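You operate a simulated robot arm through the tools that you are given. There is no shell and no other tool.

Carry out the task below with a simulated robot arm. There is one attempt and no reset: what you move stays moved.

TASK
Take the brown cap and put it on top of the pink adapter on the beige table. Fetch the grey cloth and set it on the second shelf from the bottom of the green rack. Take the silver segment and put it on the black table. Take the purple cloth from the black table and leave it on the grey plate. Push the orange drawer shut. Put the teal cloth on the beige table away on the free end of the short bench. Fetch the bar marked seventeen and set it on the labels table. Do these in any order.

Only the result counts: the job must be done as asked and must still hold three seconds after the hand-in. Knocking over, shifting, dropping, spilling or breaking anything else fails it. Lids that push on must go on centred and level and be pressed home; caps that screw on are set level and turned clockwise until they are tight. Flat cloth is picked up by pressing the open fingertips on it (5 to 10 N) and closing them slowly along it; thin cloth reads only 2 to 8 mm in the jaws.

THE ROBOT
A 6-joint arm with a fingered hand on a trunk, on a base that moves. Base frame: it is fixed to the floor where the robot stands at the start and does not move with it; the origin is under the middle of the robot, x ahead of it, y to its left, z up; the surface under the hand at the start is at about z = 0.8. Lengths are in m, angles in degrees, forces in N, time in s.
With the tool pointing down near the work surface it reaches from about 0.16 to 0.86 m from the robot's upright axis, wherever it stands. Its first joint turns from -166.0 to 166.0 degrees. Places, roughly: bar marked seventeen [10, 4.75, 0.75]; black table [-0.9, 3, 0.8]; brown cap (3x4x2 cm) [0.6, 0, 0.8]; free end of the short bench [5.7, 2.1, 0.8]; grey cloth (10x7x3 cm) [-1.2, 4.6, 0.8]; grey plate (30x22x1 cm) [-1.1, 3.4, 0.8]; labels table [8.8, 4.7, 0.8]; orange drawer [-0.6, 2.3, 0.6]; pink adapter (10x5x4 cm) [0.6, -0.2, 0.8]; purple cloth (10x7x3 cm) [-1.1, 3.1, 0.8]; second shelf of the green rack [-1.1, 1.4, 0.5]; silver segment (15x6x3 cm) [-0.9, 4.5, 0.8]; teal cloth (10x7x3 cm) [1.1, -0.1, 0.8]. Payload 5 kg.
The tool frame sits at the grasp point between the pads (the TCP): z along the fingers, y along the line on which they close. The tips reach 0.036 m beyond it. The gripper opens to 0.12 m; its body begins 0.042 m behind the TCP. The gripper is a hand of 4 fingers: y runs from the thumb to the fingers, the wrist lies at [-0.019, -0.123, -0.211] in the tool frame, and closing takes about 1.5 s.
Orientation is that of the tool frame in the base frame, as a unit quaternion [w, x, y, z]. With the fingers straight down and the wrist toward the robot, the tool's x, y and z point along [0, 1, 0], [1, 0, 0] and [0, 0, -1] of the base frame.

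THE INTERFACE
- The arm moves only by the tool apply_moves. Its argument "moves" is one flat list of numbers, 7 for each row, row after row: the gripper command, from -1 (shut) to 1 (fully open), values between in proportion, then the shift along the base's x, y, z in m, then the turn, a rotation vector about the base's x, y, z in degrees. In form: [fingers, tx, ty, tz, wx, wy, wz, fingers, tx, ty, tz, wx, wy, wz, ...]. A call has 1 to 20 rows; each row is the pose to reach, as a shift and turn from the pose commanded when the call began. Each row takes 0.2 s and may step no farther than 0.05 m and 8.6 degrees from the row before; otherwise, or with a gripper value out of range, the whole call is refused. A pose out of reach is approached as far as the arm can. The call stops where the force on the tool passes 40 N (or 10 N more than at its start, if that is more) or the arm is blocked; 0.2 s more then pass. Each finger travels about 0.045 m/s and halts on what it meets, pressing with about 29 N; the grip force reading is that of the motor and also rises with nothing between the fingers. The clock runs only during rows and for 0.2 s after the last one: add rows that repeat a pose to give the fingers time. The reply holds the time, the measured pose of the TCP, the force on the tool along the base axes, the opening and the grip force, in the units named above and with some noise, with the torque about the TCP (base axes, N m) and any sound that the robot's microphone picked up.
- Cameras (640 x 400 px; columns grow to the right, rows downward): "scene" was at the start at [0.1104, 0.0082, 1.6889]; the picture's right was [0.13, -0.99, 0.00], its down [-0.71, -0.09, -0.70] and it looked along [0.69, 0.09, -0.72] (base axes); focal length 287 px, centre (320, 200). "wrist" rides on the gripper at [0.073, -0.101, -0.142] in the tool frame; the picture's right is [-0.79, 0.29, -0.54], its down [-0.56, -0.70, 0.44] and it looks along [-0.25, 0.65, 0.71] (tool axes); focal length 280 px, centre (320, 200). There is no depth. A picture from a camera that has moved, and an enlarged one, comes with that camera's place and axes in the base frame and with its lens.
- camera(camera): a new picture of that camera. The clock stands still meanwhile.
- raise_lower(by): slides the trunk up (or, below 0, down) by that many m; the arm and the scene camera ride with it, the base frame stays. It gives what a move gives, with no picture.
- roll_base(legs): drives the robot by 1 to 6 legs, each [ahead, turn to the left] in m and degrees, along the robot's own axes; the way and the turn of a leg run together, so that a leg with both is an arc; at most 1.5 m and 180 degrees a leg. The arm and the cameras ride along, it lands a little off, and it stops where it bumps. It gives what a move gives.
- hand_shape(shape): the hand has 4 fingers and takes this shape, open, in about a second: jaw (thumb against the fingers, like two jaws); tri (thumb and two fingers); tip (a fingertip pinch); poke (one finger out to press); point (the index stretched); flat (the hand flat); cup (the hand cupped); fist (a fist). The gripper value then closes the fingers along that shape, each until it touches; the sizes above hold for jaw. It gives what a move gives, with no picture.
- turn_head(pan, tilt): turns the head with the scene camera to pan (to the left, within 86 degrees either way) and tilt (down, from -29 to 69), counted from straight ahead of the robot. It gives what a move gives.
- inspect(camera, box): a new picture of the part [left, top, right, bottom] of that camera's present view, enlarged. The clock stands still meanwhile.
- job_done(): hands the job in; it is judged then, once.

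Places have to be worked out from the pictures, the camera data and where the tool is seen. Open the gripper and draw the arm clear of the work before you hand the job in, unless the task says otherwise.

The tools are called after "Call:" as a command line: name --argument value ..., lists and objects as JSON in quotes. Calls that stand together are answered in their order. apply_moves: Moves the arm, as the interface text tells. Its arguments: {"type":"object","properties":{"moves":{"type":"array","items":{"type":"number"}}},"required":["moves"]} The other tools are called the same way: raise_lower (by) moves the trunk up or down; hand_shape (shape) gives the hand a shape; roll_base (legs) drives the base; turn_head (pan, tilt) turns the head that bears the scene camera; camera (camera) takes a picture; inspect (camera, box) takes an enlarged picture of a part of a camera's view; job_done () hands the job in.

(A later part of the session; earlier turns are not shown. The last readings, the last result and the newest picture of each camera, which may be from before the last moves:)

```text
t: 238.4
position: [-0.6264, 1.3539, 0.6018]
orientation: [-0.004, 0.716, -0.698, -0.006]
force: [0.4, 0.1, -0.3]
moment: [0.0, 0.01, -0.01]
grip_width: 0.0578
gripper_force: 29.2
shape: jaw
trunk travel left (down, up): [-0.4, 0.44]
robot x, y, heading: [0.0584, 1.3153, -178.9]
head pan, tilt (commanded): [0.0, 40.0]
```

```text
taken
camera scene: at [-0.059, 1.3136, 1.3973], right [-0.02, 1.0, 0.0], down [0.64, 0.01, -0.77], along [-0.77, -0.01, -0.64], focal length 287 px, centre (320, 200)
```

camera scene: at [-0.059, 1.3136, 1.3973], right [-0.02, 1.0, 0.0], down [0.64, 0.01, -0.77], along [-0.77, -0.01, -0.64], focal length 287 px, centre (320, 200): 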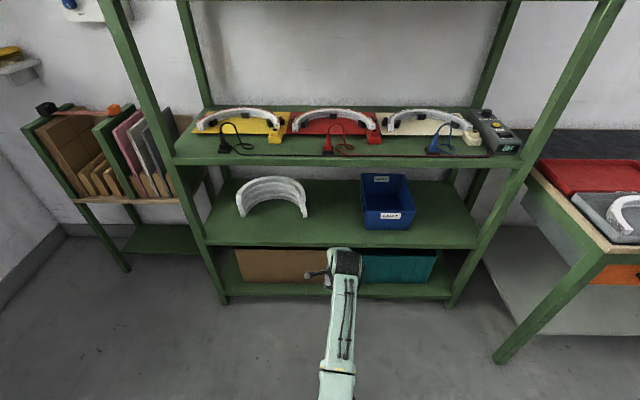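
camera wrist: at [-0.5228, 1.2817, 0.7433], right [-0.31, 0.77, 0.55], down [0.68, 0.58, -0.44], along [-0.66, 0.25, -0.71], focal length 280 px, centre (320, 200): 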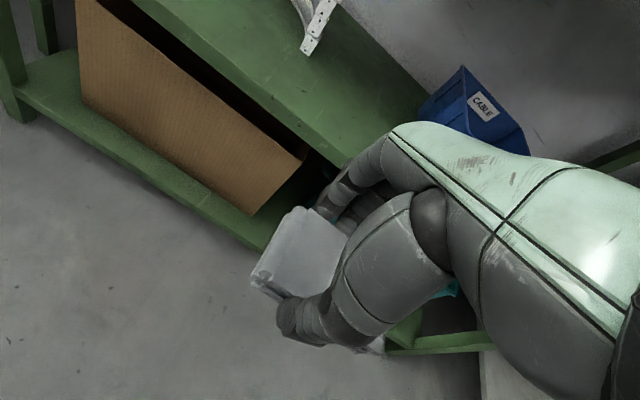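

Two views agree: shelf edge at x≈-0.869, top z≈0.481. I drive forward 0.2 m with the cloth about 7 cm above shelf level, then extend the arm in.

Call:
roll_base --legs '[[0.2, 0]]'

Call:
apply_moves --moves '[-0.6, -0.03, 0, -0.005, 0, 0, 0, -0.6, -0.06, 0.002, -0.01, 0, 0, 0, -0.6, -0.09, 0.004, -0.015, 0, 0, 0, -0.6, -0.115, 0.005, -0.02, 0, 0, 0, -0.6, -0.13, 0.005, -0.02, 0, 0, 0, -0.6, -0.13, 0.005, -0.02, 0, 0, 0]'

Call:
camera --camera "wrist"

Call:
camera --camera "scene"

```text
t: 240.1
position: [-0.8257, 1.3499, 0.6026]
orientation: [-0.004, 0.716, -0.698, -0.005]
force: [-0.2, -0.1, -0.3]
moment: [-0.02, 0.01, 0.01]
grip_width: 0.0579
gripper_force: 28.6
shape: jaw
trunk travel left (down, up): [-0.4, 0.44]
robot x, y, heading: [-0.1385, 1.3148, -178.9]
head pan, tilt (commanded): [0.0, 40.0]
```

```text
t: 241.5
position: [-0.9542, 1.3548, 0.5827]
orientation: [-0.004, 0.717, -0.697, -0.005]
force: [-0.3, -0.2, -0.8]
moment: [0.01, -0.02, -0.02]
grip_width: 0.058
gripper_force: 28.5
shape: jaw
trunk travel left (down, up): [-0.4, 0.44]
robot x, y, heading: [-0.1447, 1.3125, -179.1]
head pan, tilt (commanded): [0.0, 40.0]
```

```text
taken
camera wrist: at [-0.8512, 1.283, 0.7234], right [-0.31, 0.77, 0.55], down [0.68, 0.58, -0.44], along [-0.66, 0.24, -0.71], focal length 280 px, centre (320, 200)
```

wrist: 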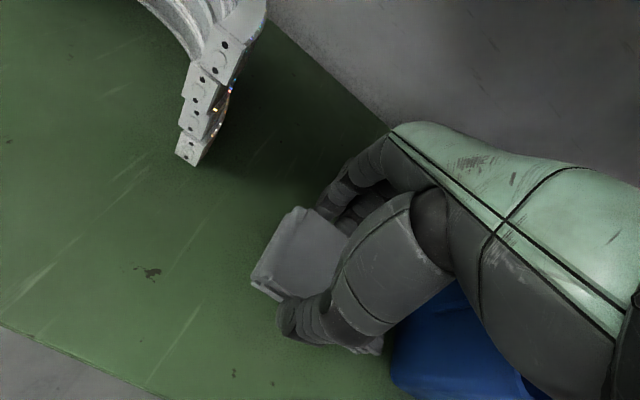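

```text
taken
camera scene: at [-0.257, 1.3099, 1.3973], right [-0.02, 1.0, 0.0], down [0.64, 0.01, -0.77], along [-0.77, -0.01, -0.64], focal length 287 px, centre (320, 200)
```

scene: 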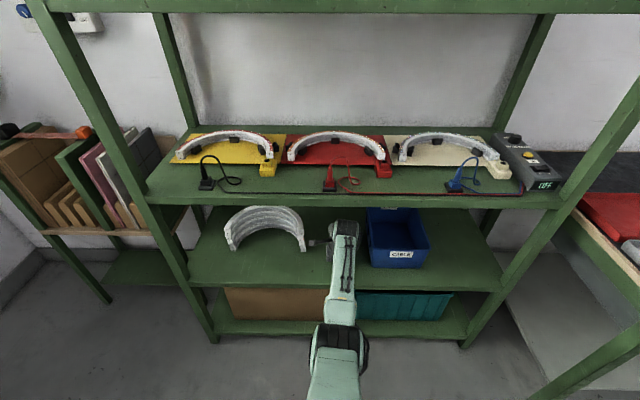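

Well positioned between the arch and the bin. I lower the cloth onto the shelf in small steps.

Call:
apply_moves --moves '[-0.6, 0, 0, -0.02, 0, 0, 0, -0.6, 0, 0, -0.035, 0, 0, 0, -0.6, 0, 0, -0.043, 0, 0, 0, -0.6, 0, 0, -0.047, 0, 0, 0, -0.6, 0, 0, -0.05, 0, 0, 0, -0.6, 0, 0, -0.053, 0, 0, 0, -0.6, 0, 0, -0.056, 0, 0, 0, -0.6, 0, 0, -0.059, 0, 0, 0, -0.6, 0, 0, -0.062, 0, 0, 0]'

Call:
camera --camera "wrist"

```text
t: 242.9
position: [-0.9608, 1.3558, 0.5415]
orientation: [0.003, 0.716, -0.698, -0.014]
force: [5.2, -0.1, 23.2]
moment: [0.0, -0.65, 0.01]
grip_width: 0.0589
gripper_force: 29.0
shape: jaw
trunk travel left (down, up): [-0.4, 0.44]
robot x, y, heading: [-0.1416, 1.3132, -178.9]
head pan, tilt (commanded): [0.0, 40.0]
stopped in row 7: the force on the tool passed its limit at 42 N (the readings are from after the stop); the commanded pose is now the measured one
```

```text
taken
camera wrist: at [-0.8546, 1.2828, 0.6796], right [-0.3, 0.77, 0.56], down [0.68, 0.58, -0.45], along [-0.68, 0.25, -0.7], focal length 280 px, centre (320, 200)
```

wrist: 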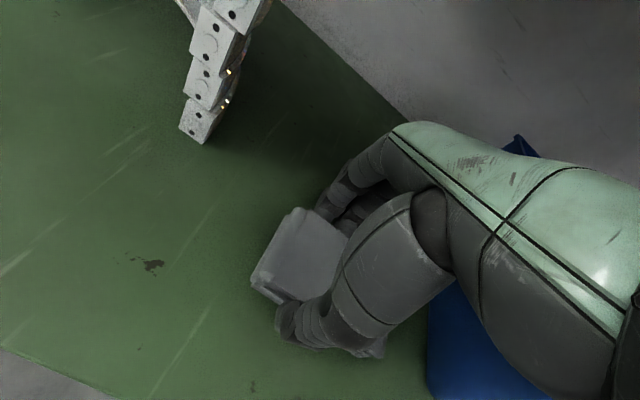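

Contact stopped the descent (42 N) at cloth-bottom z≈0.498, so the shelf is at ≈0.5. I relieve the press by 2.5 mm and level the tool before releasing.

Call:
apply_moves --moves '[-0.6, 0, 0, 0.0015, 0, 0, 0, -0.6, 0.003, 0, 0.0025, 0, 0, 0, -0.6, 0.003, 0, 0.0025, 0, 0, 0]'

Call:
inspect --camera "wrist" --box '[200, 160, 440, 380]'

Call:
inspect --camera "scene" --box '[220, 190, 460, 340]'

```text
t: 243.7
position: [-0.9559, 1.3556, 0.5405]
orientation: [0.001, 0.716, -0.697, -0.013]
force: [-9.7, 1.7, 19.5]
moment: [0.09, 0.32, 0.05]
grip_width: 0.0591
gripper_force: 29.3
shape: jaw
trunk travel left (down, up): [-0.4, 0.44]
robot x, y, heading: [-0.1463, 1.3161, -178.8]
head pan, tilt (commanded): [0.0, 40.0]
```

```text
1.82 times, centred on (320, 270) of wrist
camera zoom: at [-0.8509, 1.2826, 0.6801], right [-0.3, 0.77, 0.56], down [0.68, 0.58, -0.45], along [-0.67, 0.25, -0.7], focal length 510 px, centre (320, 73)
```

zoom: 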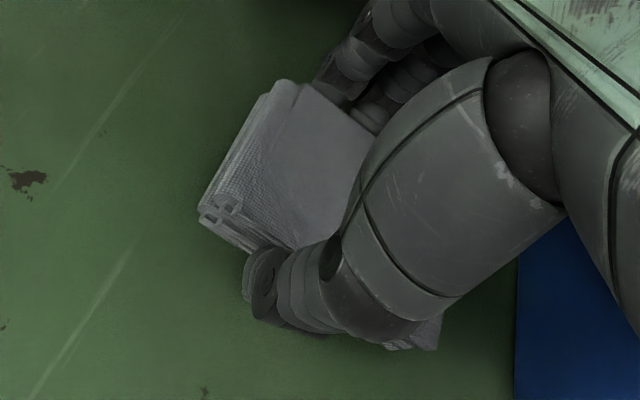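

```text
2.67 times, centred on (340, 265) of scene
camera zoom: at [-0.255, 1.3098, 1.3976], right [-0.02, 1.0, 0.0], down [0.64, 0.01, -0.77], along [-0.77, -0.01, -0.64], focal length 766 px, centre (267, 27)
```

zoom: 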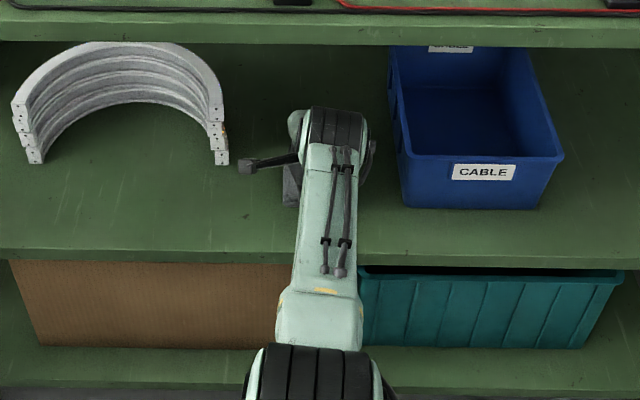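

Force is still about 20 N; I ease up a few millimetres more and read again.

Call:
apply_moves --moves '[-0.6, 0, 0, 0.002, 0, 0, 0, -0.6, 0, 0, 0.004, 0, 0, 0, -0.6, 0, 0, 0.004, 0, 0, 0]'

```text
t: 244.5
position: [-0.9549, 1.3545, 0.5428]
orientation: [0.0, 0.716, -0.698, -0.01]
force: [-4.0, -0.4, 10.5]
moment: [0.05, 0.29, 0.03]
grip_width: 0.0586
gripper_force: 29.6
shape: jaw
trunk travel left (down, up): [-0.4, 0.44]
robot x, y, heading: [-0.1423, 1.3145, -178.6]
head pan, tilt (commanded): [0.0, 40.0]
```

Call:
apply_moves --moves '[-0.6, -0.001, 0, 0.001, 0, 0, 0, -0.6, -0.001, 0, 0.002, 0, 0, 0, -0.6, -0.001, 0, 0.002, 0, 0, 0]'

```text
t: 245.3
position: [-0.9547, 1.354, 0.5425]
orientation: [-0.002, 0.716, -0.698, -0.008]
force: [-1.0, -0.5, -0.8]
moment: [-0.04, -0.04, 0.01]
grip_width: 0.0584
gripper_force: 28.7
shape: jaw
trunk travel left (down, up): [-0.4, 0.44]
robot x, y, heading: [-0.1426, 1.3118, -178.8]
head pan, tilt (commanded): [0.0, 40.0]
```

Force is back to zero with the cloth resting at shelf level. I open the fingers, lift 5 cm and withdraw.

Call:
apply_moves --moves '[-0.1, 0, 0, 0, 0, 0, 0, 0.1, 0, 0, 0, 0, 0, 0, 0.3, 0, 0, 0, 0, 0, 0, 0.5, 0, 0, 0, 0, 0, 0, 0.5, 0, 0, 0, 0, 0, 0, 0.5, 0, 0, 0.025, 0, 0, 0, 0.5, 0, 0, 0.055, 0, 0, 0, 0.5, 0.03, 0, 0.06, 0, 0, 0, 0.5, 0.07, 0, 0.06, 0, 0, 0, 0.5, 0.11, 0, 0.06, 0, 0, 0, 0.5, 0.13, 0, 0.06, 0, 0, 0]'

Call:
camera --camera "wrist"

Call:
inspect --camera "scene" --box '[220, 190, 460, 340]'

```text
t: 247.7
position: [-0.826, 1.356, 0.6042]
orientation: [-0.001, 0.716, -0.698, -0.01]
force: [-0.1, -0.6, -0.2]
moment: [-0.01, -0.02, 0.03]
grip_width: 0.0899
gripper_force: 0.0
shape: jaw
trunk travel left (down, up): [-0.4, 0.44]
robot x, y, heading: [-0.1429, 1.313, -179.1]
head pan, tilt (commanded): [0.0, 40.0]
```

```text
taken
camera wrist: at [-0.721, 1.2832, 0.7439], right [-0.3, 0.77, 0.56], down [0.68, 0.58, -0.44], along [-0.67, 0.25, -0.7], focal length 280 px, centre (320, 200)
```

wrist: 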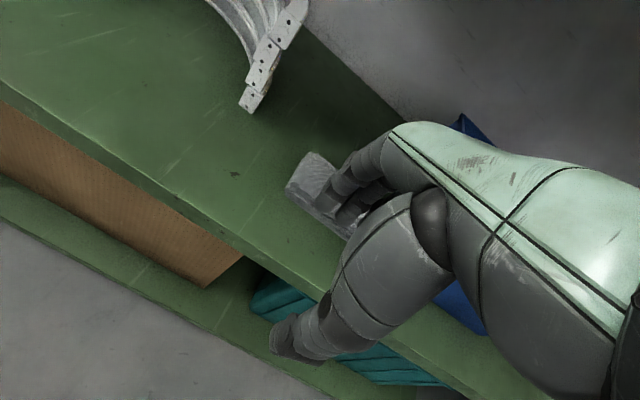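

```text
2.67 times, centred on (340, 265) of scene
camera zoom: at [-0.2569, 1.3098, 1.3973], right [-0.02, 1.0, 0.0], down [0.64, 0.01, -0.77], along [-0.77, -0.01, -0.64], focal length 766 px, centre (267, 27)
```

zoom: 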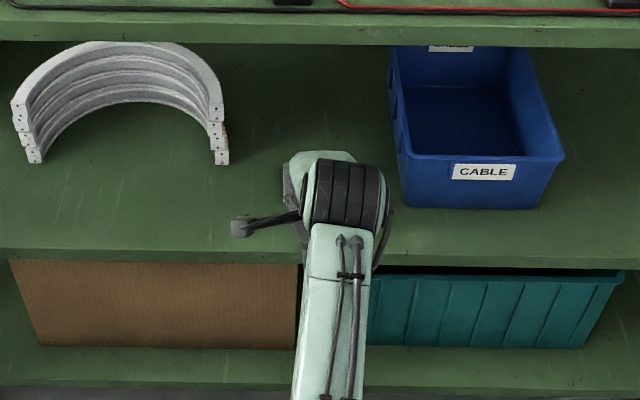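

The grey cloth is on the second shelf. I back out of the rack, then raise the trunk and the arm to travel height.

Call:
roll_base --legs '[[-0.25, 0]]'

Call:
raise_lower --by 0.4

Call:
apply_moves --moves '[0.5, 0, 0, 0.04, 0, 0, 0, 0.5, 0, 0, 0.08, 0, 0, 0, 0.5, 0, 0, 0.12, 0, 0, 0, 0.5, 0, 0, 0.16, 0, 0, 0]'

Call:
camera --camera "scene"

```text
t: 249.7
position: [-0.5773, 1.36, 0.6046]
orientation: [0.001, 0.715, -0.699, -0.011]
force: [-0.2, 0.6, -0.1]
moment: [-0.03, 0.02, 0.02]
grip_width: 0.0899
gripper_force: 0.1
shape: jaw
trunk travel left (down, up): [-0.4, 0.44]
robot x, y, heading: [0.1091, 1.3191, -179.1]
head pan, tilt (commanded): [0.0, 40.0]
```

```text
t: 253.5
position: [-0.5787, 1.36, 1.0048]
orientation: [0.0, 0.716, -0.698, -0.009]
force: [0.0, -0.1, -0.3]
moment: [0.01, 0.02, -0.02]
grip_width: 0.0898
gripper_force: 0.1
shape: jaw
trunk travel left (down, up): [-0.8, 0.04]
robot x, y, heading: [0.1053, 1.3188, -178.9]
head pan, tilt (commanded): [0.0, 40.0]
```

```text
t: 254.5
position: [-0.5771, 1.3596, 1.164]
orientation: [-0.001, 0.716, -0.698, -0.01]
force: [-0.4, 0.1, 0.4]
moment: [-0.02, 0.01, 0.02]
grip_width: 0.0895
gripper_force: 0.1
shape: jaw
trunk travel left (down, up): [-0.8, 0.04]
robot x, y, heading: [0.1053, 1.3181, -179.0]
head pan, tilt (commanded): [0.0, 40.0]
```

```text
taken
camera scene: at [-0.0092, 1.3147, 1.7972], right [-0.02, 1.0, 0.0], down [0.64, 0.01, -0.77], along [-0.77, -0.01, -0.64], focal length 287 px, centre (320, 200)
```

scene: 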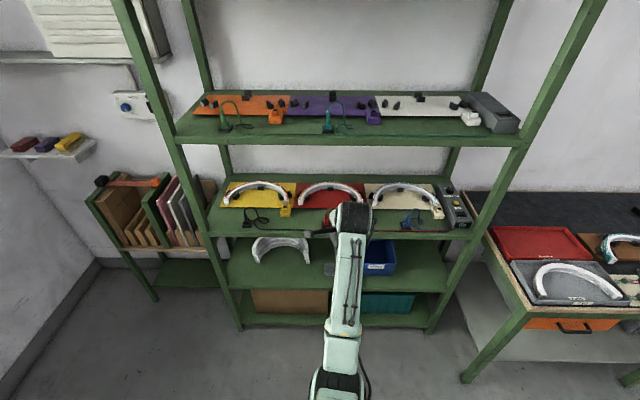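

I drive around into the aisle beside the beige table: first to about [0.3, 0.95], then along to x≈1.06, keeping the hand high.

Call:
roll_base --legs '[[0, 117], [0.416, 0], [0, 62]]'

Call:
turn_head --pan 0 --tilt 30

Call:
camera --camera "scene"

```text
t: 266.3
position: [0.9805, 0.9039, 1.162]
orientation: [0.01, 0.703, 0.711, -0.001]
force: [1.4, 0.0, 0.0]
moment: [0.01, 0.01, 0.0]
grip_width: 0.0897
gripper_force: 0.0
shape: jaw
trunk travel left (down, up): [-0.8, 0.04]
robot x, y, heading: [0.2995, 0.9502, 0.5]
head pan, tilt (commanded): [0.0, 40.0]
```

```text
t: 267.0
position: [0.9813, 0.9039, 1.1637]
orientation: [0.009, 0.703, 0.712, -0.001]
force: [-0.1, 0.1, -0.2]
moment: [-0.01, 0.01, -0.01]
grip_width: 0.0898
gripper_force: 0.1
shape: jaw
trunk travel left (down, up): [-0.8, 0.04]
robot x, y, heading: [0.3007, 0.9537, 0.2]
head pan, tilt (commanded): [0.0, 30.0]
```

```text
taken
camera scene: at [0.4198, 0.9514, 1.8126], right [0.01, -1.0, 0.0], down [-0.5, 0.0, -0.87], along [0.87, 0.01, -0.5], focal length 287 px, centre (320, 200)
```

scene: 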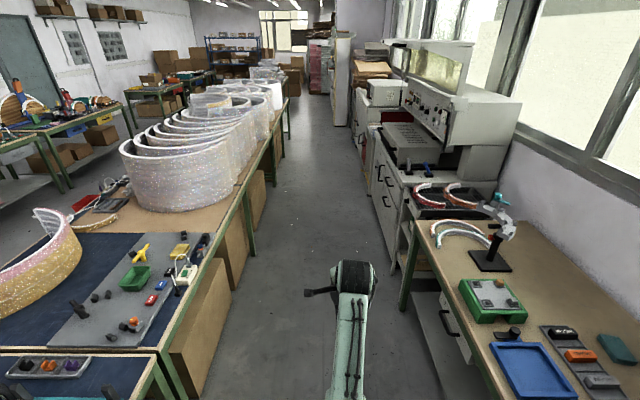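

The aisle is open. I drive 0.76 m ahead and turn right to face the beige table.

Call:
roll_base --legs '[[0.76, 0], [0, -90.3]]'

Call:
turn_head --pan 0 --tilt 50

Call:
camera --camera "scene"

Call:
camera --camera "wrist"

```text
t: 276.0
position: [1.0034, 0.2765, 1.1647]
orientation: [0.006, 1.0, 0.005, -0.007]
force: [0.4, 0.5, -0.2]
moment: [0.02, 0.01, 0.0]
grip_width: 0.0897
gripper_force: 0.1
shape: jaw
trunk travel left (down, up): [-0.8, 0.04]
robot x, y, heading: [1.0543, 0.9549, -89.9]
head pan, tilt (commanded): [0.0, 30.0]
```

```text
t: 276.9
position: [1.0028, 0.2759, 1.1636]
orientation: [0.006, 1.0, 0.004, -0.007]
force: [-0.6, -0.3, 0.2]
moment: [0.02, 0.01, 0.01]
grip_width: 0.0898
gripper_force: 0.1
shape: jaw
trunk travel left (down, up): [-0.8, 0.04]
robot x, y, heading: [1.0513, 0.9565, -90.0]
head pan, tilt (commanded): [0.0, 50.0]
```

```text
taken
camera scene: at [1.0561, 0.8485, 1.7832], right [-1.0, 0.0, 0.0], down [0.0, 0.77, -0.64], along [0.0, -0.64, -0.77], focal length 287 px, centre (320, 200)
```

scene: 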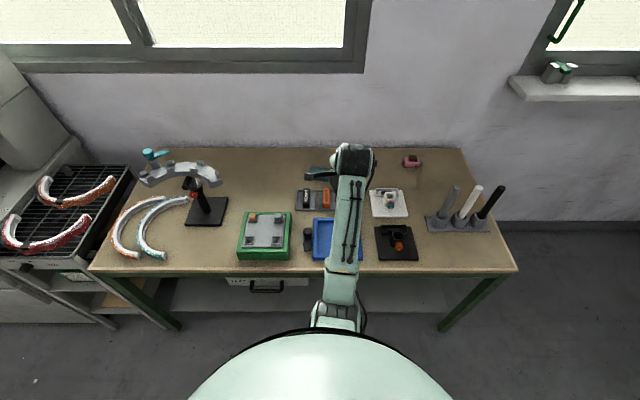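

```text
taken
camera wrist: at [1.0767, 0.3794, 1.303], right [-0.78, -0.29, 0.56], down [-0.57, 0.69, -0.44], along [-0.26, -0.66, -0.7], focal length 280 px, centre (320, 200)
```

wrist: 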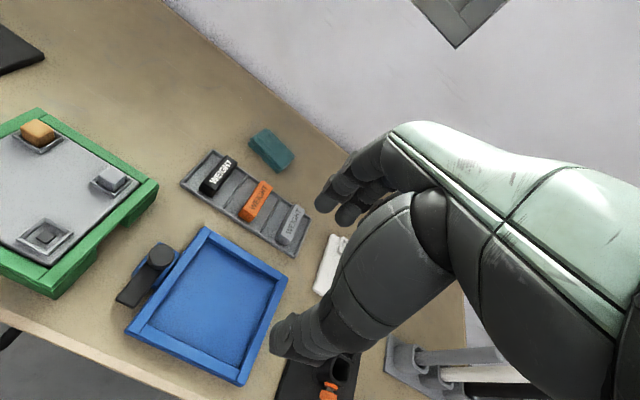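

I drive forward 0.27 m to bring the teal cloth into reach, and lower the trunk back to working height.

Call:
roll_base --legs '[[0.27, 0]]'

Call:
raise_lower --by -0.1

Call:
camera --camera "wrist"

Call:
turn_head --pan 0 --tilt 45

Call:
camera --camera "scene"

```text
t: 278.9
position: [1.0047, 0.0052, 1.1649]
orientation: [0.007, 1.0, 0.005, -0.007]
force: [-1.2, 0.1, -0.5]
moment: [0.02, -0.01, -0.01]
grip_width: 0.0896
gripper_force: 0.1
shape: jaw
trunk travel left (down, up): [-0.8, 0.04]
robot x, y, heading: [1.0556, 0.6835, -89.7]
head pan, tilt (commanded): [0.0, 50.0]
```

```text
t: 280.2
position: [1.0055, 0.0055, 1.0629]
orientation: [0.006, 1.0, 0.005, -0.007]
force: [0.1, 0.8, -0.9]
moment: [-0.04, 0.0, 0.01]
grip_width: 0.0901
gripper_force: 0.0
shape: jaw
trunk travel left (down, up): [-0.7, 0.14]
robot x, y, heading: [1.0571, 0.6862, -90.0]
head pan, tilt (commanded): [0.0, 50.0]
```

```text
taken
camera wrist: at [1.0781, 0.1084, 1.2031], right [-0.78, -0.29, 0.56], down [-0.57, 0.69, -0.44], along [-0.26, -0.66, -0.7], focal length 280 px, centre (320, 200)
```

wrist: 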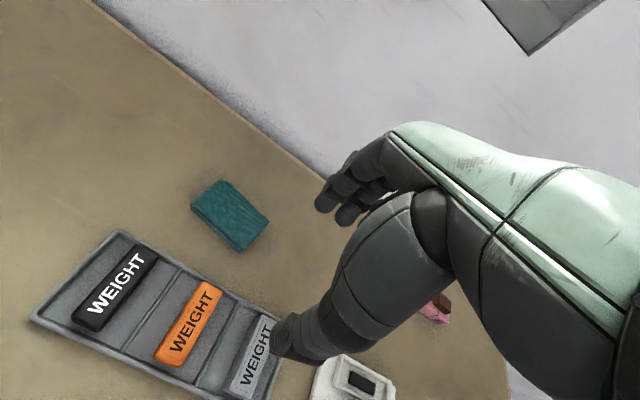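

```text
t: 280.9
position: [1.0048, 0.0058, 1.0642]
orientation: [0.006, 1.0, 0.005, -0.007]
force: [-0.7, 0.4, -0.9]
moment: [0.03, -0.04, -0.01]
grip_width: 0.0899
gripper_force: 0.1
shape: jaw
trunk travel left (down, up): [-0.7, 0.14]
robot x, y, heading: [1.0605, 0.6842, -90.0]
head pan, tilt (commanded): [0.0, 45.0]
```

```text
taken
camera scene: at [1.057, 0.5732, 1.69], right [-1.0, 0.0, 0.0], down [0.0, 0.71, -0.71], along [0.0, -0.71, -0.71], focal length 287 px, centre (320, 200)
```

scene: 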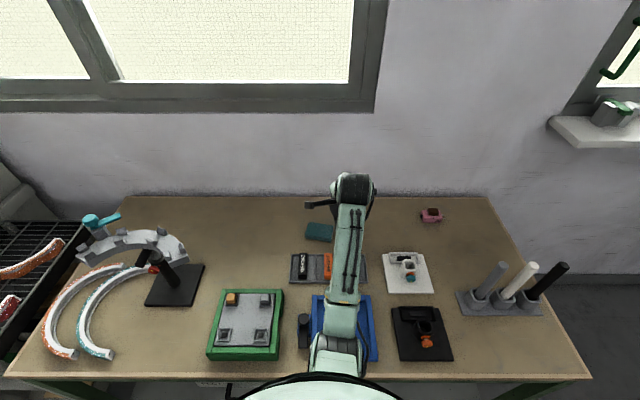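

Call:
inspect --camera "wrist" --box '[150, 150, 310, 290]'

Call:
inspect --camera "scene" --box '[270, 190, 390, 290]'

```text
2.86 times, centred on (230, 220) of wrist
camera zoom: at [1.0781, 0.1085, 1.2031], right [-0.78, -0.29, 0.56], down [-0.57, 0.69, -0.44], along [-0.26, -0.66, -0.7], focal length 801 px, centre (577, 143)
```

zoom: 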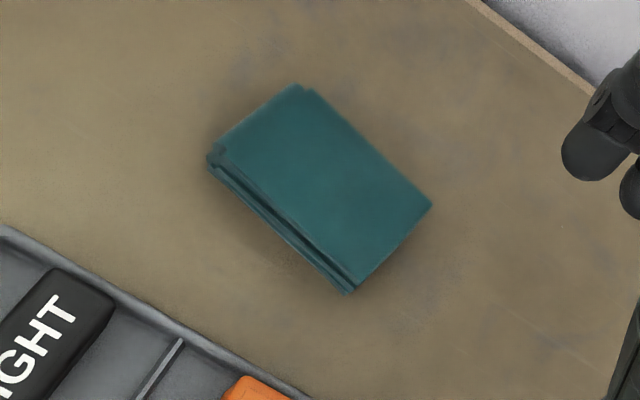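

```text
4.00 times, centred on (330, 240) of scene
camera zoom: at [1.057, 0.5732, 1.69], right [-1.0, 0.0, 0.0], down [0.0, 0.71, -0.71], along [0.0, -0.71, -0.71], focal length 1149 px, centre (280, 40)
```

zoom: 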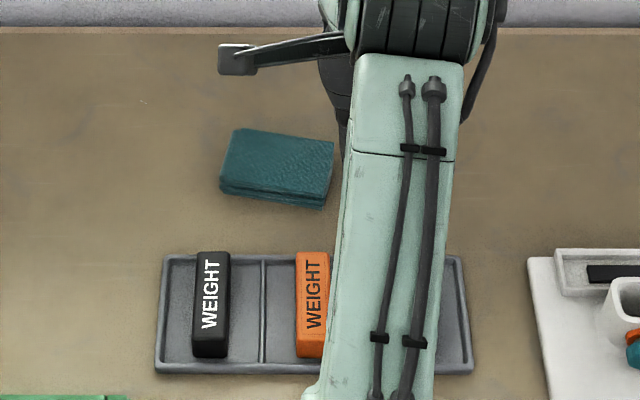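

The teal cloth centre averages [1.060, -0.119], short side pointing about -102°. I move above it with an 8.5 cm opening.

Call:
apply_moves --moves '[0.42, 0.015, -0.03, -0.01, 0, 0, -4, 0.42, 0.03, -0.06, -0.02, 0, 0, -8, 0.42, 0.05, -0.09, -0.05, 0, 0, -12, 0.42, 0.067, -0.12, -0.08, 0, 0, -12.6, 0.42, 0.067, -0.1275, -0.12, 0, 0, -12.6, 0.42, 0.067, -0.1275, -0.15, 0, 0, -12.6, 0.42, 0.067, -0.1275, -0.15, 0, 0, -12.6]'

Call:
camera --camera "wrist"

```text
t: 282.5
position: [1.0714, -0.1223, 0.9146]
orientation: [0.006, 0.994, -0.105, -0.008]
force: [-0.3, 0.1, -1.0]
moment: [0.0, -0.01, 0.0]
grip_width: 0.0854
gripper_force: 0.1
shape: jaw
trunk travel left (down, up): [-0.7, 0.14]
robot x, y, heading: [1.0543, 0.6848, -89.7]
head pan, tilt (commanded): [0.0, 45.0]
```

```text
taken
camera wrist: at [1.1663, -0.0374, 1.0531], right [-0.82, -0.11, 0.56], down [-0.41, 0.8, -0.44], along [-0.39, -0.59, -0.7], focal length 280 px, centre (320, 200)
```

wrist: 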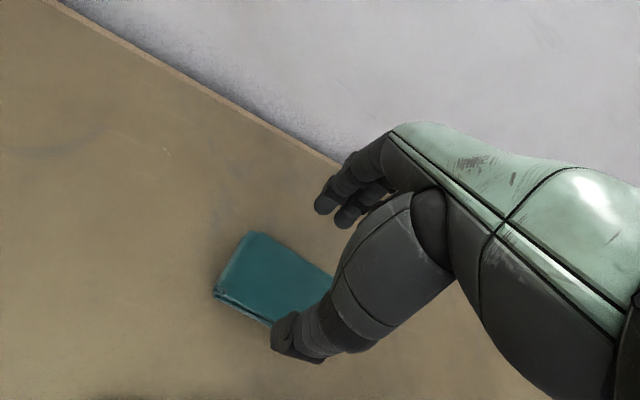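

Centre check gives [1.065, -0.119]; I shift a few mm and descend to grasp height.

Call:
apply_moves --moves '[0.42, 0.005, 0.001, -0.025, 0, 0, 0, 0.42, 0.005, 0.001, -0.05, 0, 0, 0, 0.42, 0.005, 0.001, -0.065, 0, 0, 0, 0.42, 0.005, 0.001, -0.071, 0, 0, 0, 0.42, 0.005, 0.001, -0.072, 0, 0, 0]'

Call:
camera --camera "wrist"

```text
t: 283.7
position: [1.0762, -0.121, 0.8414]
orientation: [0.006, 0.995, -0.104, -0.007]
force: [-0.2, 0.0, 0.2]
moment: [-0.02, 0.0, 0.02]
grip_width: 0.0854
gripper_force: 0.0
shape: jaw
trunk travel left (down, up): [-0.7, 0.14]
robot x, y, heading: [1.056, 0.6894, -89.5]
head pan, tilt (commanded): [0.0, 45.0]
```

```text
taken
camera wrist: at [1.1708, -0.0368, 0.981], right [-0.82, -0.11, 0.56], down [-0.41, 0.8, -0.44], along [-0.39, -0.59, -0.7], focal length 280 px, centre (320, 200)
```

wrist: 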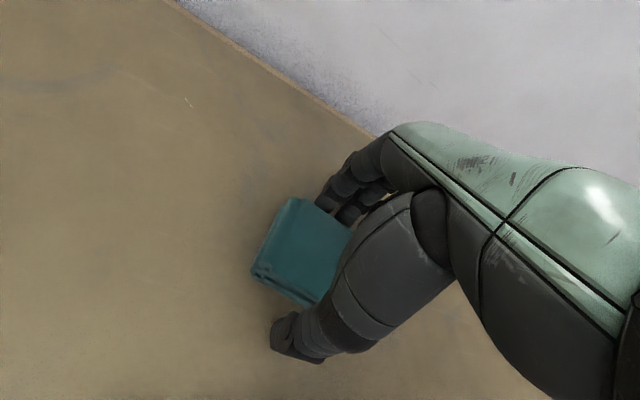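

The cloth is between the pads. I close slowly, then lift.

Call:
apply_moves --moves '[0.25, 0, 0, 0, 0, 0, 0, 0.12, 0, 0, 0, 0, 0, 0, 0, 0, 0, 0, 0, 0, 0, -0.1, 0, 0, 0, 0, 0, 0, -0.3, 0, 0, 0, 0, 0, 0, -0.6, 0, 0, 0, 0, 0, 0, -0.6, 0, 0, 0, 0, 0, 0]'

Call:
apply_moves --moves '[-0.6, 0, 0, 0.01, 0, 0, 0, -0.6, 0, 0, 0.03, 0, 0, 0, -0.6, 0, 0, 0.06, 0, 0, 0, -0.6, 0, 0.005, 0.1, 0, 0, 0, -0.6, 0, 0.02, 0.14, 0, 0, 0]'

Call:
camera --camera "wrist"

```text
t: 285.3
position: [1.0764, -0.1214, 0.8411]
orientation: [0.005, 0.995, -0.104, -0.008]
force: [0.5, 0.2, -0.1]
moment: [-0.01, 0.02, 0.01]
grip_width: 0.0589
gripper_force: 28.8
shape: jaw
trunk travel left (down, up): [-0.7, 0.14]
robot x, y, heading: [1.0573, 0.6864, -89.9]
head pan, tilt (commanded): [0.0, 45.0]
```

```text
t: 286.5
position: [1.0756, -0.1002, 0.9821]
orientation: [0.006, 0.994, -0.105, -0.008]
force: [-0.8, -0.1, -0.6]
moment: [-0.04, 0.0, -0.02]
grip_width: 0.0587
gripper_force: 29.1
shape: jaw
trunk travel left (down, up): [-0.7, 0.14]
robot x, y, heading: [1.0601, 0.6865, -89.6]
head pan, tilt (commanded): [0.0, 45.0]
```

```text
taken
camera wrist: at [1.171, -0.0157, 1.122], right [-0.82, -0.11, 0.56], down [-0.41, 0.8, -0.44], along [-0.39, -0.59, -0.7], focal length 280 px, centre (320, 200)
```

wrist: 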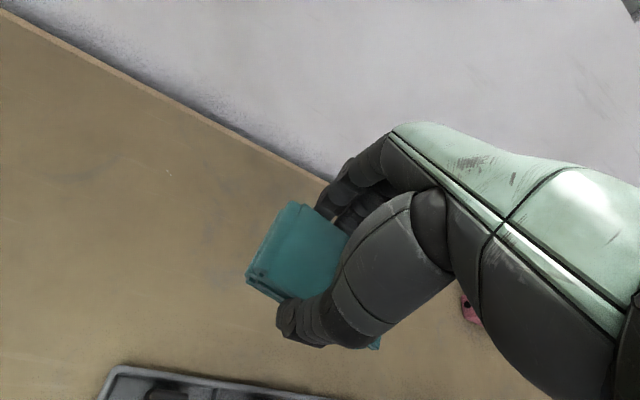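

The teal cloth is held. I retract to travel pose, raise the trunk a little, back off and turn toward the far end of the room.

Call:
apply_moves --moves '[-0.6, -0.01, 0.03, 0.03, 0, 0, 4, -0.6, -0.02, 0.06, 0.06, 0, 0, 8, -0.6, -0.03, 0.09, 0.08, 0, 0, 12, -0.6, -0.03, 0.1, 0.085, 0, 0, 12.5]'

Call:
raise_lower --by 0.1

Call:
roll_base --legs '[[-0.25, 0], [0, 90]]'

Call:
turn_head --pan 0 --tilt 20

Call:
camera --camera "scene"

```text
t: 287.5
position: [1.0465, -0.0017, 1.067]
orientation: [0.006, 1.0, 0.005, -0.008]
force: [-0.7, 0.6, 0.2]
moment: [0.0, -0.01, -0.01]
grip_width: 0.0589
gripper_force: 29.4
shape: jaw
trunk travel left (down, up): [-0.7, 0.14]
robot x, y, heading: [1.0593, 0.6873, -90.0]
head pan, tilt (commanded): [0.0, 45.0]
```

```text
t: 288.8
position: [1.0471, -0.0018, 1.167]
orientation: [0.006, 1.0, 0.005, -0.007]
force: [0.2, -0.3, -0.2]
moment: [-0.01, 0.03, -0.01]
grip_width: 0.0589
gripper_force: 29.5
shape: jaw
trunk travel left (down, up): [-0.8, 0.04]
robot x, y, heading: [1.0567, 0.6861, -89.8]
head pan, tilt (commanded): [0.0, 45.0]
```

```text
t: 295.3
position: [1.7437, 0.9308, 1.1658]
orientation: [0.01, 0.703, 0.711, -0.001]
force: [0.0, -0.3, 0.2]
moment: [0.0, 0.02, 0.03]
grip_width: 0.0583
gripper_force: 29.2
shape: jaw
trunk travel left (down, up): [-0.8, 0.04]
robot x, y, heading: [1.0564, 0.9358, 0.5]
head pan, tilt (commanded): [0.0, 45.0]
```

```text
t: 296.2
position: [1.7435, 0.9294, 1.1665]
orientation: [0.009, 0.703, 0.711, -0.001]
force: [-1.2, -1.3, -0.4]
moment: [0.03, 0.0, 0.02]
grip_width: 0.0583
gripper_force: 29.1
shape: jaw
trunk travel left (down, up): [-0.8, 0.04]
robot x, y, heading: [1.0523, 0.9372, 0.2]
head pan, tilt (commanded): [0.0, 20.0]
```

```text
taken
camera scene: at [1.1788, 0.9355, 1.8286], right [0.01, -1.0, 0.0], down [-0.34, 0.0, -0.94], along [0.94, 0.01, -0.34], focal length 287 px, centre (320, 200)
```

scene: 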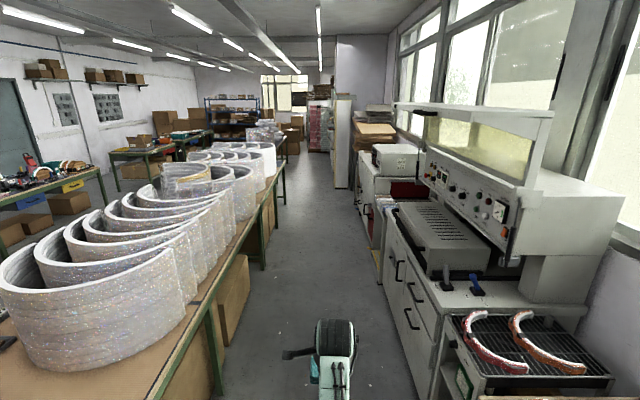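

The aisle ahead is about 1 m wide (machines to y≈0.35, bench from y≈1.41). I drive along its middle.

Call:
roll_base --legs '[[0, -1.3], [1.5, 0], [1.2, 0]]'

Call:
camera --camera "scene"

Call:
turn_head --pan 35 --tilt 25

Call:
camera --camera "scene"

```text
t: 311.0
position: [4.4439, 0.8598, 1.1664]
orientation: [0.009, 0.714, 0.7, -0.001]
force: [1.1, -0.5, -0.4]
moment: [-0.01, 0.01, 0.0]
grip_width: 0.0584
gripper_force: 29.1
shape: jaw
trunk travel left (down, up): [-0.8, 0.04]
robot x, y, heading: [3.7532, 0.888, -1.4]
head pan, tilt (commanded): [0.0, 20.0]
```

```text
taken
camera scene: at [3.8786, 0.8838, 1.8287], right [-0.03, -1.0, 0.0], down [-0.34, 0.01, -0.94], along [0.94, -0.02, -0.34], focal length 287 px, centre (320, 200)
```

scene: 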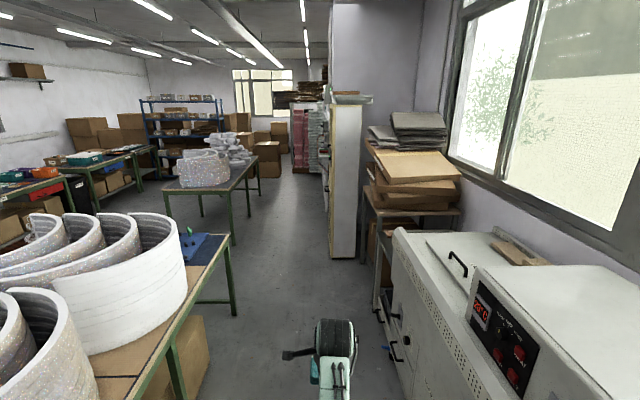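

```text
t: 312.0
position: [4.4432, 0.8609, 1.166]
orientation: [0.01, 0.714, 0.7, -0.001]
force: [0.0, 0.9, -1.1]
moment: [0.02, -0.04, -0.02]
grip_width: 0.0584
gripper_force: 29.1
shape: jaw
trunk travel left (down, up): [-0.8, 0.04]
robot x, y, heading: [3.7572, 0.8878, -1.3]
head pan, tilt (commanded): [35.0, 25.0]
```

```text
taken
camera scene: at [3.8624, 0.9369, 1.8206], right [0.55, -0.83, 0.0], down [-0.35, -0.23, -0.91], along [0.76, 0.5, -0.42], focal length 287 px, centre (320, 200)
```

scene: 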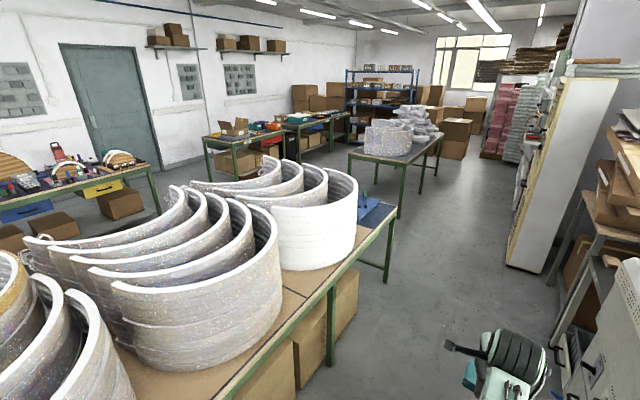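

The bench line on my left ends near x≈5.97; the free end with a blue mat seems to be what is called the short bench. I drive 1.2 m further and look at it.

Call:
roll_base --legs '[[0, 1.4], [1.2, 0]]'

Call:
turn_head --pan 50 --tilt 35

Call:
camera --camera "scene"

Call:
turn_head --pan 86 --tilt 30

Call:
camera --camera "scene"

```text
t: 319.1
position: [5.6423, 0.8833, 1.1668]
orientation: [0.01, 0.703, 0.711, 0.0]
force: [-0.2, -0.1, 0.0]
moment: [0.02, -0.02, 0.01]
grip_width: 0.0586
gripper_force: 28.8
shape: jaw
trunk travel left (down, up): [-0.8, 0.04]
robot x, y, heading: [4.9538, 0.8915, 0.5]
head pan, tilt (commanded): [35.0, 25.0]
```

```text
t: 319.8
position: [5.643, 0.8839, 1.1658]
orientation: [0.008, 0.704, 0.71, 0.0]
force: [0.1, -0.6, -0.4]
moment: [0.06, -0.01, 0.03]
grip_width: 0.0579
gripper_force: 29.0
shape: jaw
trunk travel left (down, up): [-0.8, 0.04]
robot x, y, heading: [4.9565, 0.8905, 0.3]
head pan, tilt (commanded): [50.0, 35.0]
```

```text
taken
camera scene: at [5.041, 0.9574, 1.8049], right [0.77, -0.64, 0.0], down [-0.37, -0.44, -0.82], along [0.52, 0.63, -0.57], focal length 287 px, centre (320, 200)
```

scene: 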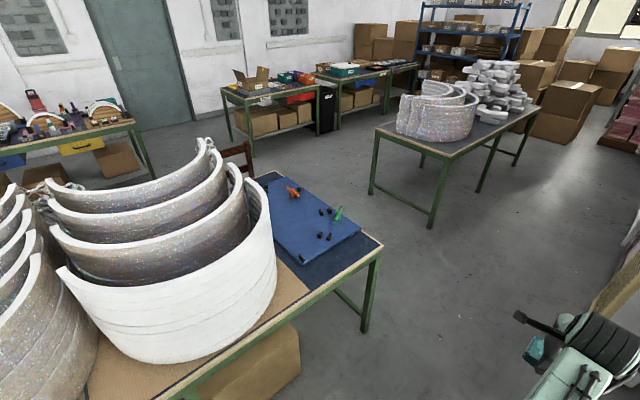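

```text
t: 320.9
position: [5.6417, 0.8825, 1.166]
orientation: [0.009, 0.704, 0.71, 0.0]
force: [0.3, 1.1, 0.3]
moment: [0.02, -0.01, 0.01]
grip_width: 0.0586
gripper_force: 28.5
shape: jaw
trunk travel left (down, up): [-0.8, 0.04]
robot x, y, heading: [4.9537, 0.8895, 0.3]
head pan, tilt (commanded): [85.9, 30.0]
```

```text
taken
camera scene: at [4.9906, 0.98, 1.8126], right [1.0, -0.07, 0.0], down [-0.03, -0.5, -0.87], along [0.06, 0.86, -0.5], focal length 287 px, centre (320, 200)
```

scene: 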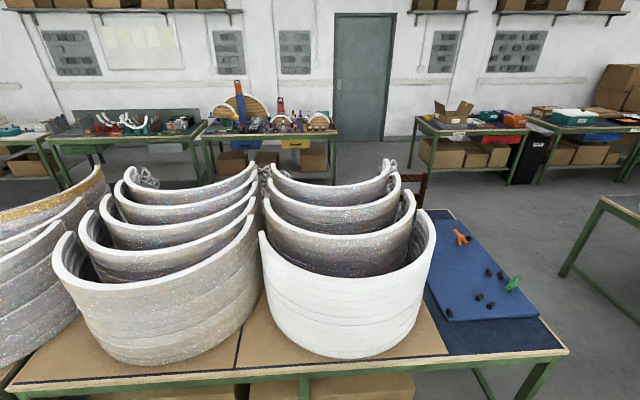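

The bench's free end (navy surface with a blue mat and some small parts) is around [5.7, 2.1]. I zoom in to find free room for the cloth.

Call:
inspect --camera "scene" --box '[400, 190, 600, 370]'

```text
2.22 times, centred on (500, 280) of scene
camera zoom: at [4.9906, 0.98, 1.8126], right [1.0, -0.07, 0.0], down [-0.03, -0.5, -0.87], along [0.06, 0.86, -0.5], focal length 638 px, centre (-80, 22)
```

zoom: 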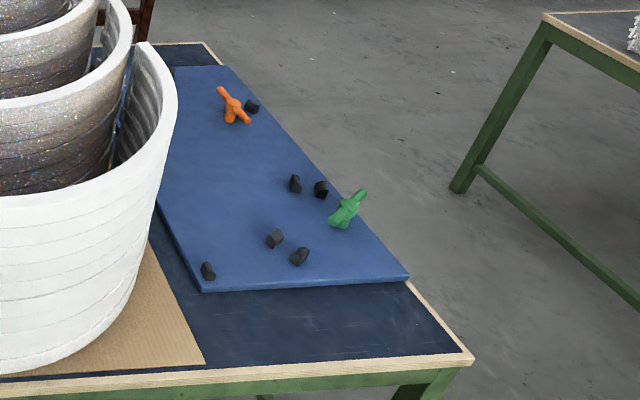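

The blue slab (x 5.55–5.94, y 1.71–2.39) has free room in its left-centre part, around [5.68, 2.08]. I drive around the bench's end to face it from the open floor beyond.

Call:
roll_base --legs '[[1.5, 0], [0, 89.6]]'

Call:
turn_head --pan 0 --tilt 30

Call:
camera --camera "scene"

```text
t: 333.5
position: [6.4516, 1.5831, 1.1663]
orientation: [0.007, -0.003, 1.0, 0.006]
force: [0.4, -0.4, -0.1]
moment: [0.0, 0.0, -0.02]
grip_width: 0.0581
gripper_force: 28.7
shape: jaw
trunk travel left (down, up): [-0.8, 0.04]
robot x, y, heading: [6.441, 0.8965, 90.2]
head pan, tilt (commanded): [85.9, 30.0]
```

```text
t: 335.1
position: [6.4519, 1.5832, 1.1673]
orientation: [0.007, -0.003, 1.0, 0.006]
force: [0.7, -0.7, 0.0]
moment: [-0.05, 0.01, -0.02]
grip_width: 0.0579
gripper_force: 28.8
shape: jaw
trunk travel left (down, up): [-0.8, 0.04]
robot x, y, heading: [6.4431, 0.8958, 90.1]
head pan, tilt (commanded): [0.0, 30.0]
```

```text
taken
camera scene: at [6.4426, 1.0133, 1.8126], right [1.0, 0.0, 0.0], down [0.0, -0.5, -0.87], along [0.0, 0.87, -0.5], focal length 287 px, centre (320, 200)
```

scene: 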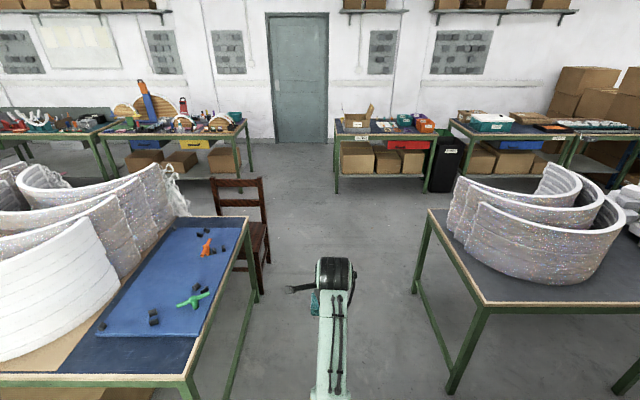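

I continue 1.17 m to y≈2.06 and turn left to face the bench's free end.

Call:
roll_base --legs '[[1.17, 0], [0, 90]]'

Call:
turn_head --pan 0 --tilt 50

Call:
camera --camera "scene"

Call:
camera --camera "wrist"

```text
t: 346.1
position: [5.7523, 2.0671, 1.1663]
orientation: [-0.001, 0.709, -0.706, -0.009]
force: [-1.2, 0.0, 0.0]
moment: [0.03, 0.0, 0.01]
grip_width: 0.0577
gripper_force: 28.6
shape: jaw
trunk travel left (down, up): [-0.8, 0.04]
robot x, y, heading: [6.4434, 2.0561, 180.0]
head pan, tilt (commanded): [0.0, 30.0]
```

```text
t: 347.0
position: [5.7519, 2.0664, 1.1658]
orientation: [0.0, 0.708, -0.706, -0.009]
force: [-0.2, 0.2, -0.9]
moment: [-0.03, 0.02, 0.0]
grip_width: 0.0579
gripper_force: 28.7
shape: jaw
trunk travel left (down, up): [-0.8, 0.04]
robot x, y, heading: [6.4416, 2.0543, 179.8]
head pan, tilt (commanded): [0.0, 50.0]
```

```text
taken
camera scene: at [6.334, 2.0521, 1.7832], right [0.0, 1.0, 0.0], down [0.77, 0.0, -0.64], along [-0.64, 0.0, -0.77], focal length 287 px, centre (320, 200)
```

scene: 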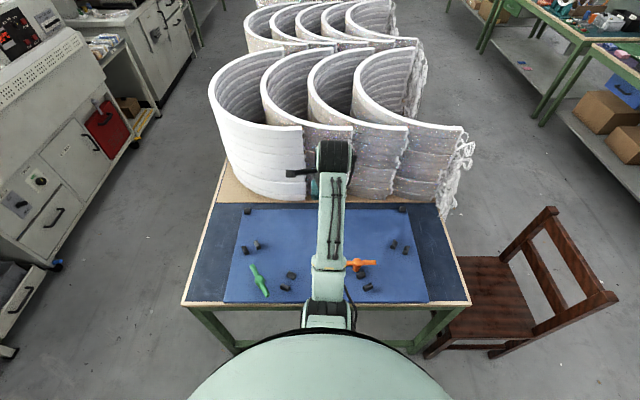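

```text
taken
camera wrist: at [5.8553, 1.9924, 1.3058], right [-0.28, 0.78, 0.56], down [0.69, 0.57, -0.44], along [-0.66, 0.26, -0.7], focal length 280 px, centre (320, 200)
```

wrist: 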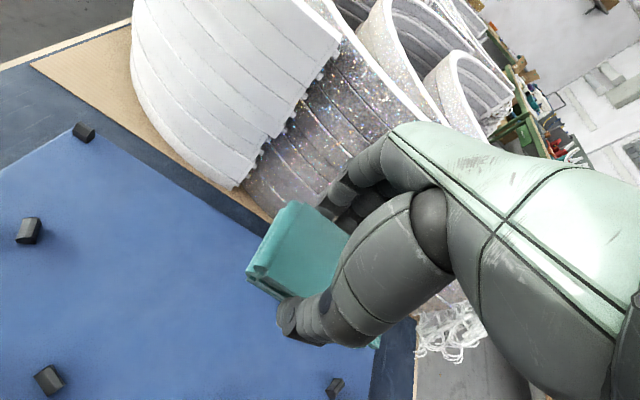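

Facing the free end: slab x 5.57–5.98, y 1.73–2.42; the area x 5.60–5.82, y 1.87–2.15 is clear, rings start at x≈5.49. I lower the trunk and bring the cloth over [5.70, 2.06].

Call:
raise_lower --by -0.1

Call:
apply_moves --moves '[-0.6, -0.015, -0.004, -0.03, 0, 0, 0, -0.6, -0.03, -0.008, -0.06, 0, 0, 0, -0.6, -0.045, -0.013, -0.09, 0, 0, 0, -0.6, -0.05, -0.016, -0.12, 0, 0, 0, -0.6, -0.05, -0.016, -0.14, 0, 0, 0, -0.6, -0.05, -0.016, -0.14, 0, 0, 0]'

Call:
camera --camera "wrist"

Call:
inspect --camera "scene" --box '[200, 130, 440, 310]'

```text
t: 348.3
position: [5.7523, 2.0678, 1.0665]
orientation: [-0.001, 0.708, -0.706, -0.009]
force: [-0.7, 0.6, -0.5]
moment: [0.02, -0.01, 0.03]
grip_width: 0.0576
gripper_force: 28.9
shape: jaw
trunk travel left (down, up): [-0.7, 0.14]
robot x, y, heading: [6.4403, 2.0577, 179.7]
head pan, tilt (commanded): [0.0, 50.0]
```

```text
t: 349.7
position: [5.7021, 2.051, 0.9272]
orientation: [0.0, 0.709, -0.706, -0.009]
force: [0.5, -0.8, -0.2]
moment: [0.0, 0.0, 0.01]
grip_width: 0.0577
gripper_force: 29.2
shape: jaw
trunk travel left (down, up): [-0.7, 0.14]
robot x, y, heading: [6.4397, 2.0525, 179.8]
head pan, tilt (commanded): [0.0, 50.0]
```

```text
taken
camera wrist: at [5.8055, 1.9762, 1.0658], right [-0.28, 0.78, 0.56], down [0.69, 0.57, -0.44], along [-0.66, 0.26, -0.7], focal length 280 px, centre (320, 200)
```

wrist: 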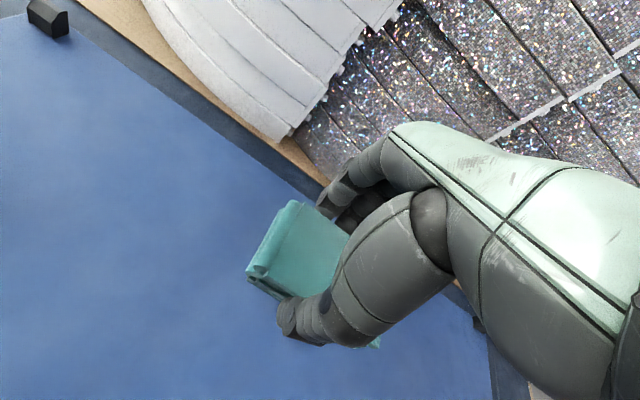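

```text
2.22 times, centred on (320, 220) of scene
camera zoom: at [6.334, 2.052, 1.6831], right [0.0, 1.0, 0.0], down [0.77, 0.0, -0.64], along [-0.64, 0.0, -0.77], focal length 638 px, centre (320, 156)
```

zoom: 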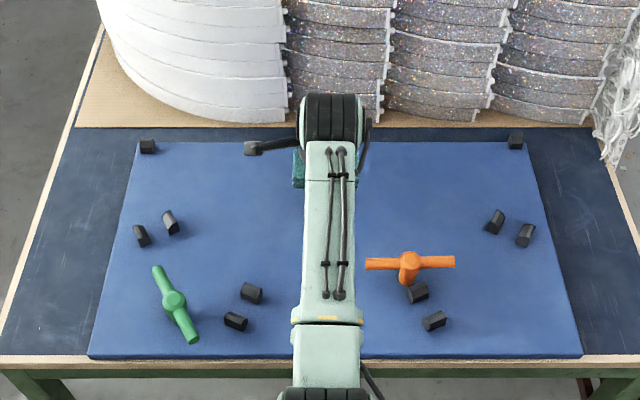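

All clear beneath. I lower, with fine steps near the expected contact.

Call:
apply_moves --moves '[-0.6, 0, 0, -0.025, 0, 0, 0, -0.6, 0, 0, -0.045, 0, 0, 0, -0.6, 0, 0, -0.052, 0, 0, 0, -0.6, 0, 0, -0.054, 0, 0, 0, -0.6, 0, 0, -0.056, 0, 0, 0, -0.6, 0, 0, -0.058, 0, 0, 0, -0.6, 0, 0, -0.06, 0, 0, 0, -0.6, 0, 0, -0.062, 0, 0, 0]'

```text
t: 351.5
position: [5.7025, 2.0518, 0.8646]
orientation: [0.0, 0.708, -0.706, -0.008]
force: [-0.4, -0.7, 0.2]
moment: [0.0, 0.02, -0.01]
grip_width: 0.0577
gripper_force: 29.2
shape: jaw
trunk travel left (down, up): [-0.7, 0.14]
robot x, y, heading: [6.4412, 2.0537, 179.8]
head pan, tilt (commanded): [0.0, 50.0]
```

Call:
apply_moves --moves '[-0.6, 0, 0, -0.0015, 0, 0, 0, -0.6, 0, 0, -0.003, 0, 0, 0, -0.6, 0, 0, -0.0045, 0, 0, 0, -0.6, 0, 0, -0.006, 0, 0, 0]'

```text
t: 352.5
position: [5.7031, 2.0508, 0.8583]
orientation: [-0.001, 0.708, -0.706, -0.01]
force: [-0.1, 0.2, 0.0]
moment: [-0.04, 0.01, -0.01]
grip_width: 0.0577
gripper_force: 28.9
shape: jaw
trunk travel left (down, up): [-0.7, 0.14]
robot x, y, heading: [6.4424, 2.0554, 179.8]
head pan, tilt (commanded): [0.0, 50.0]
```

Still free; I continue in 1.5 mm steps.

Call:
apply_moves --moves '[-0.6, 0, 0, -0.0015, 0, 0, 0, -0.6, 0, 0, -0.003, 0, 0, 0, -0.6, 0, 0, -0.0045, 0, 0, 0, -0.6, 0, 0, -0.006, 0, 0, 0, -0.6, 0, 0, -0.0075, 0, 0, 0, -0.6, 0, 0, -0.009, 0, 0, 0]'

Call:
camera --camera "wrist"

```text
t: 353.9
position: [5.7026, 2.0514, 0.8489]
orientation: [-0.001, 0.708, -0.706, -0.01]
force: [-0.5, -0.3, 0.3]
moment: [-0.04, 0.01, -0.02]
grip_width: 0.0576
gripper_force: 29.6
shape: jaw
trunk travel left (down, up): [-0.7, 0.14]
robot x, y, heading: [6.4358, 2.0529, 180.1]
head pan, tilt (commanded): [0.0, 50.0]
```

```text
taken
camera wrist: at [5.8054, 1.9766, 0.9885], right [-0.28, 0.78, 0.56], down [0.69, 0.57, -0.44], along [-0.66, 0.26, -0.7], focal length 280 px, centre (320, 200)
```

wrist: 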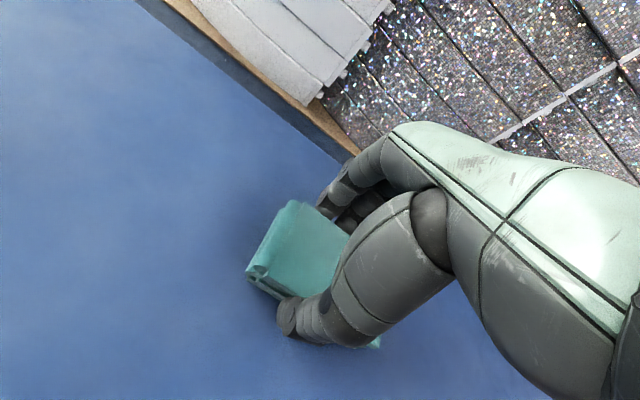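

Call:
apply_moves --moves '[-0.6, 0, 0, -0.0015, 0, 0, 0, -0.6, 0, 0, -0.003, 0, 0, 0, -0.6, 0, 0, -0.0045, 0, 0, 0, -0.6, 0, 0, -0.006, 0, 0, 0, -0.6, 0, 0, -0.0075, 0, 0, 0]'

```text
t: 355.1
position: [5.702, 2.0514, 0.8428]
orientation: [0.0, 0.708, -0.706, -0.01]
force: [0.4, 0.3, -1.3]
moment: [-0.03, -0.01, 0.0]
grip_width: 0.0574
gripper_force: 28.6
shape: jaw
trunk travel left (down, up): [-0.7, 0.14]
robot x, y, heading: [6.444, 2.0552, 180.1]
head pan, tilt (commanded): [0.0, 50.0]
```

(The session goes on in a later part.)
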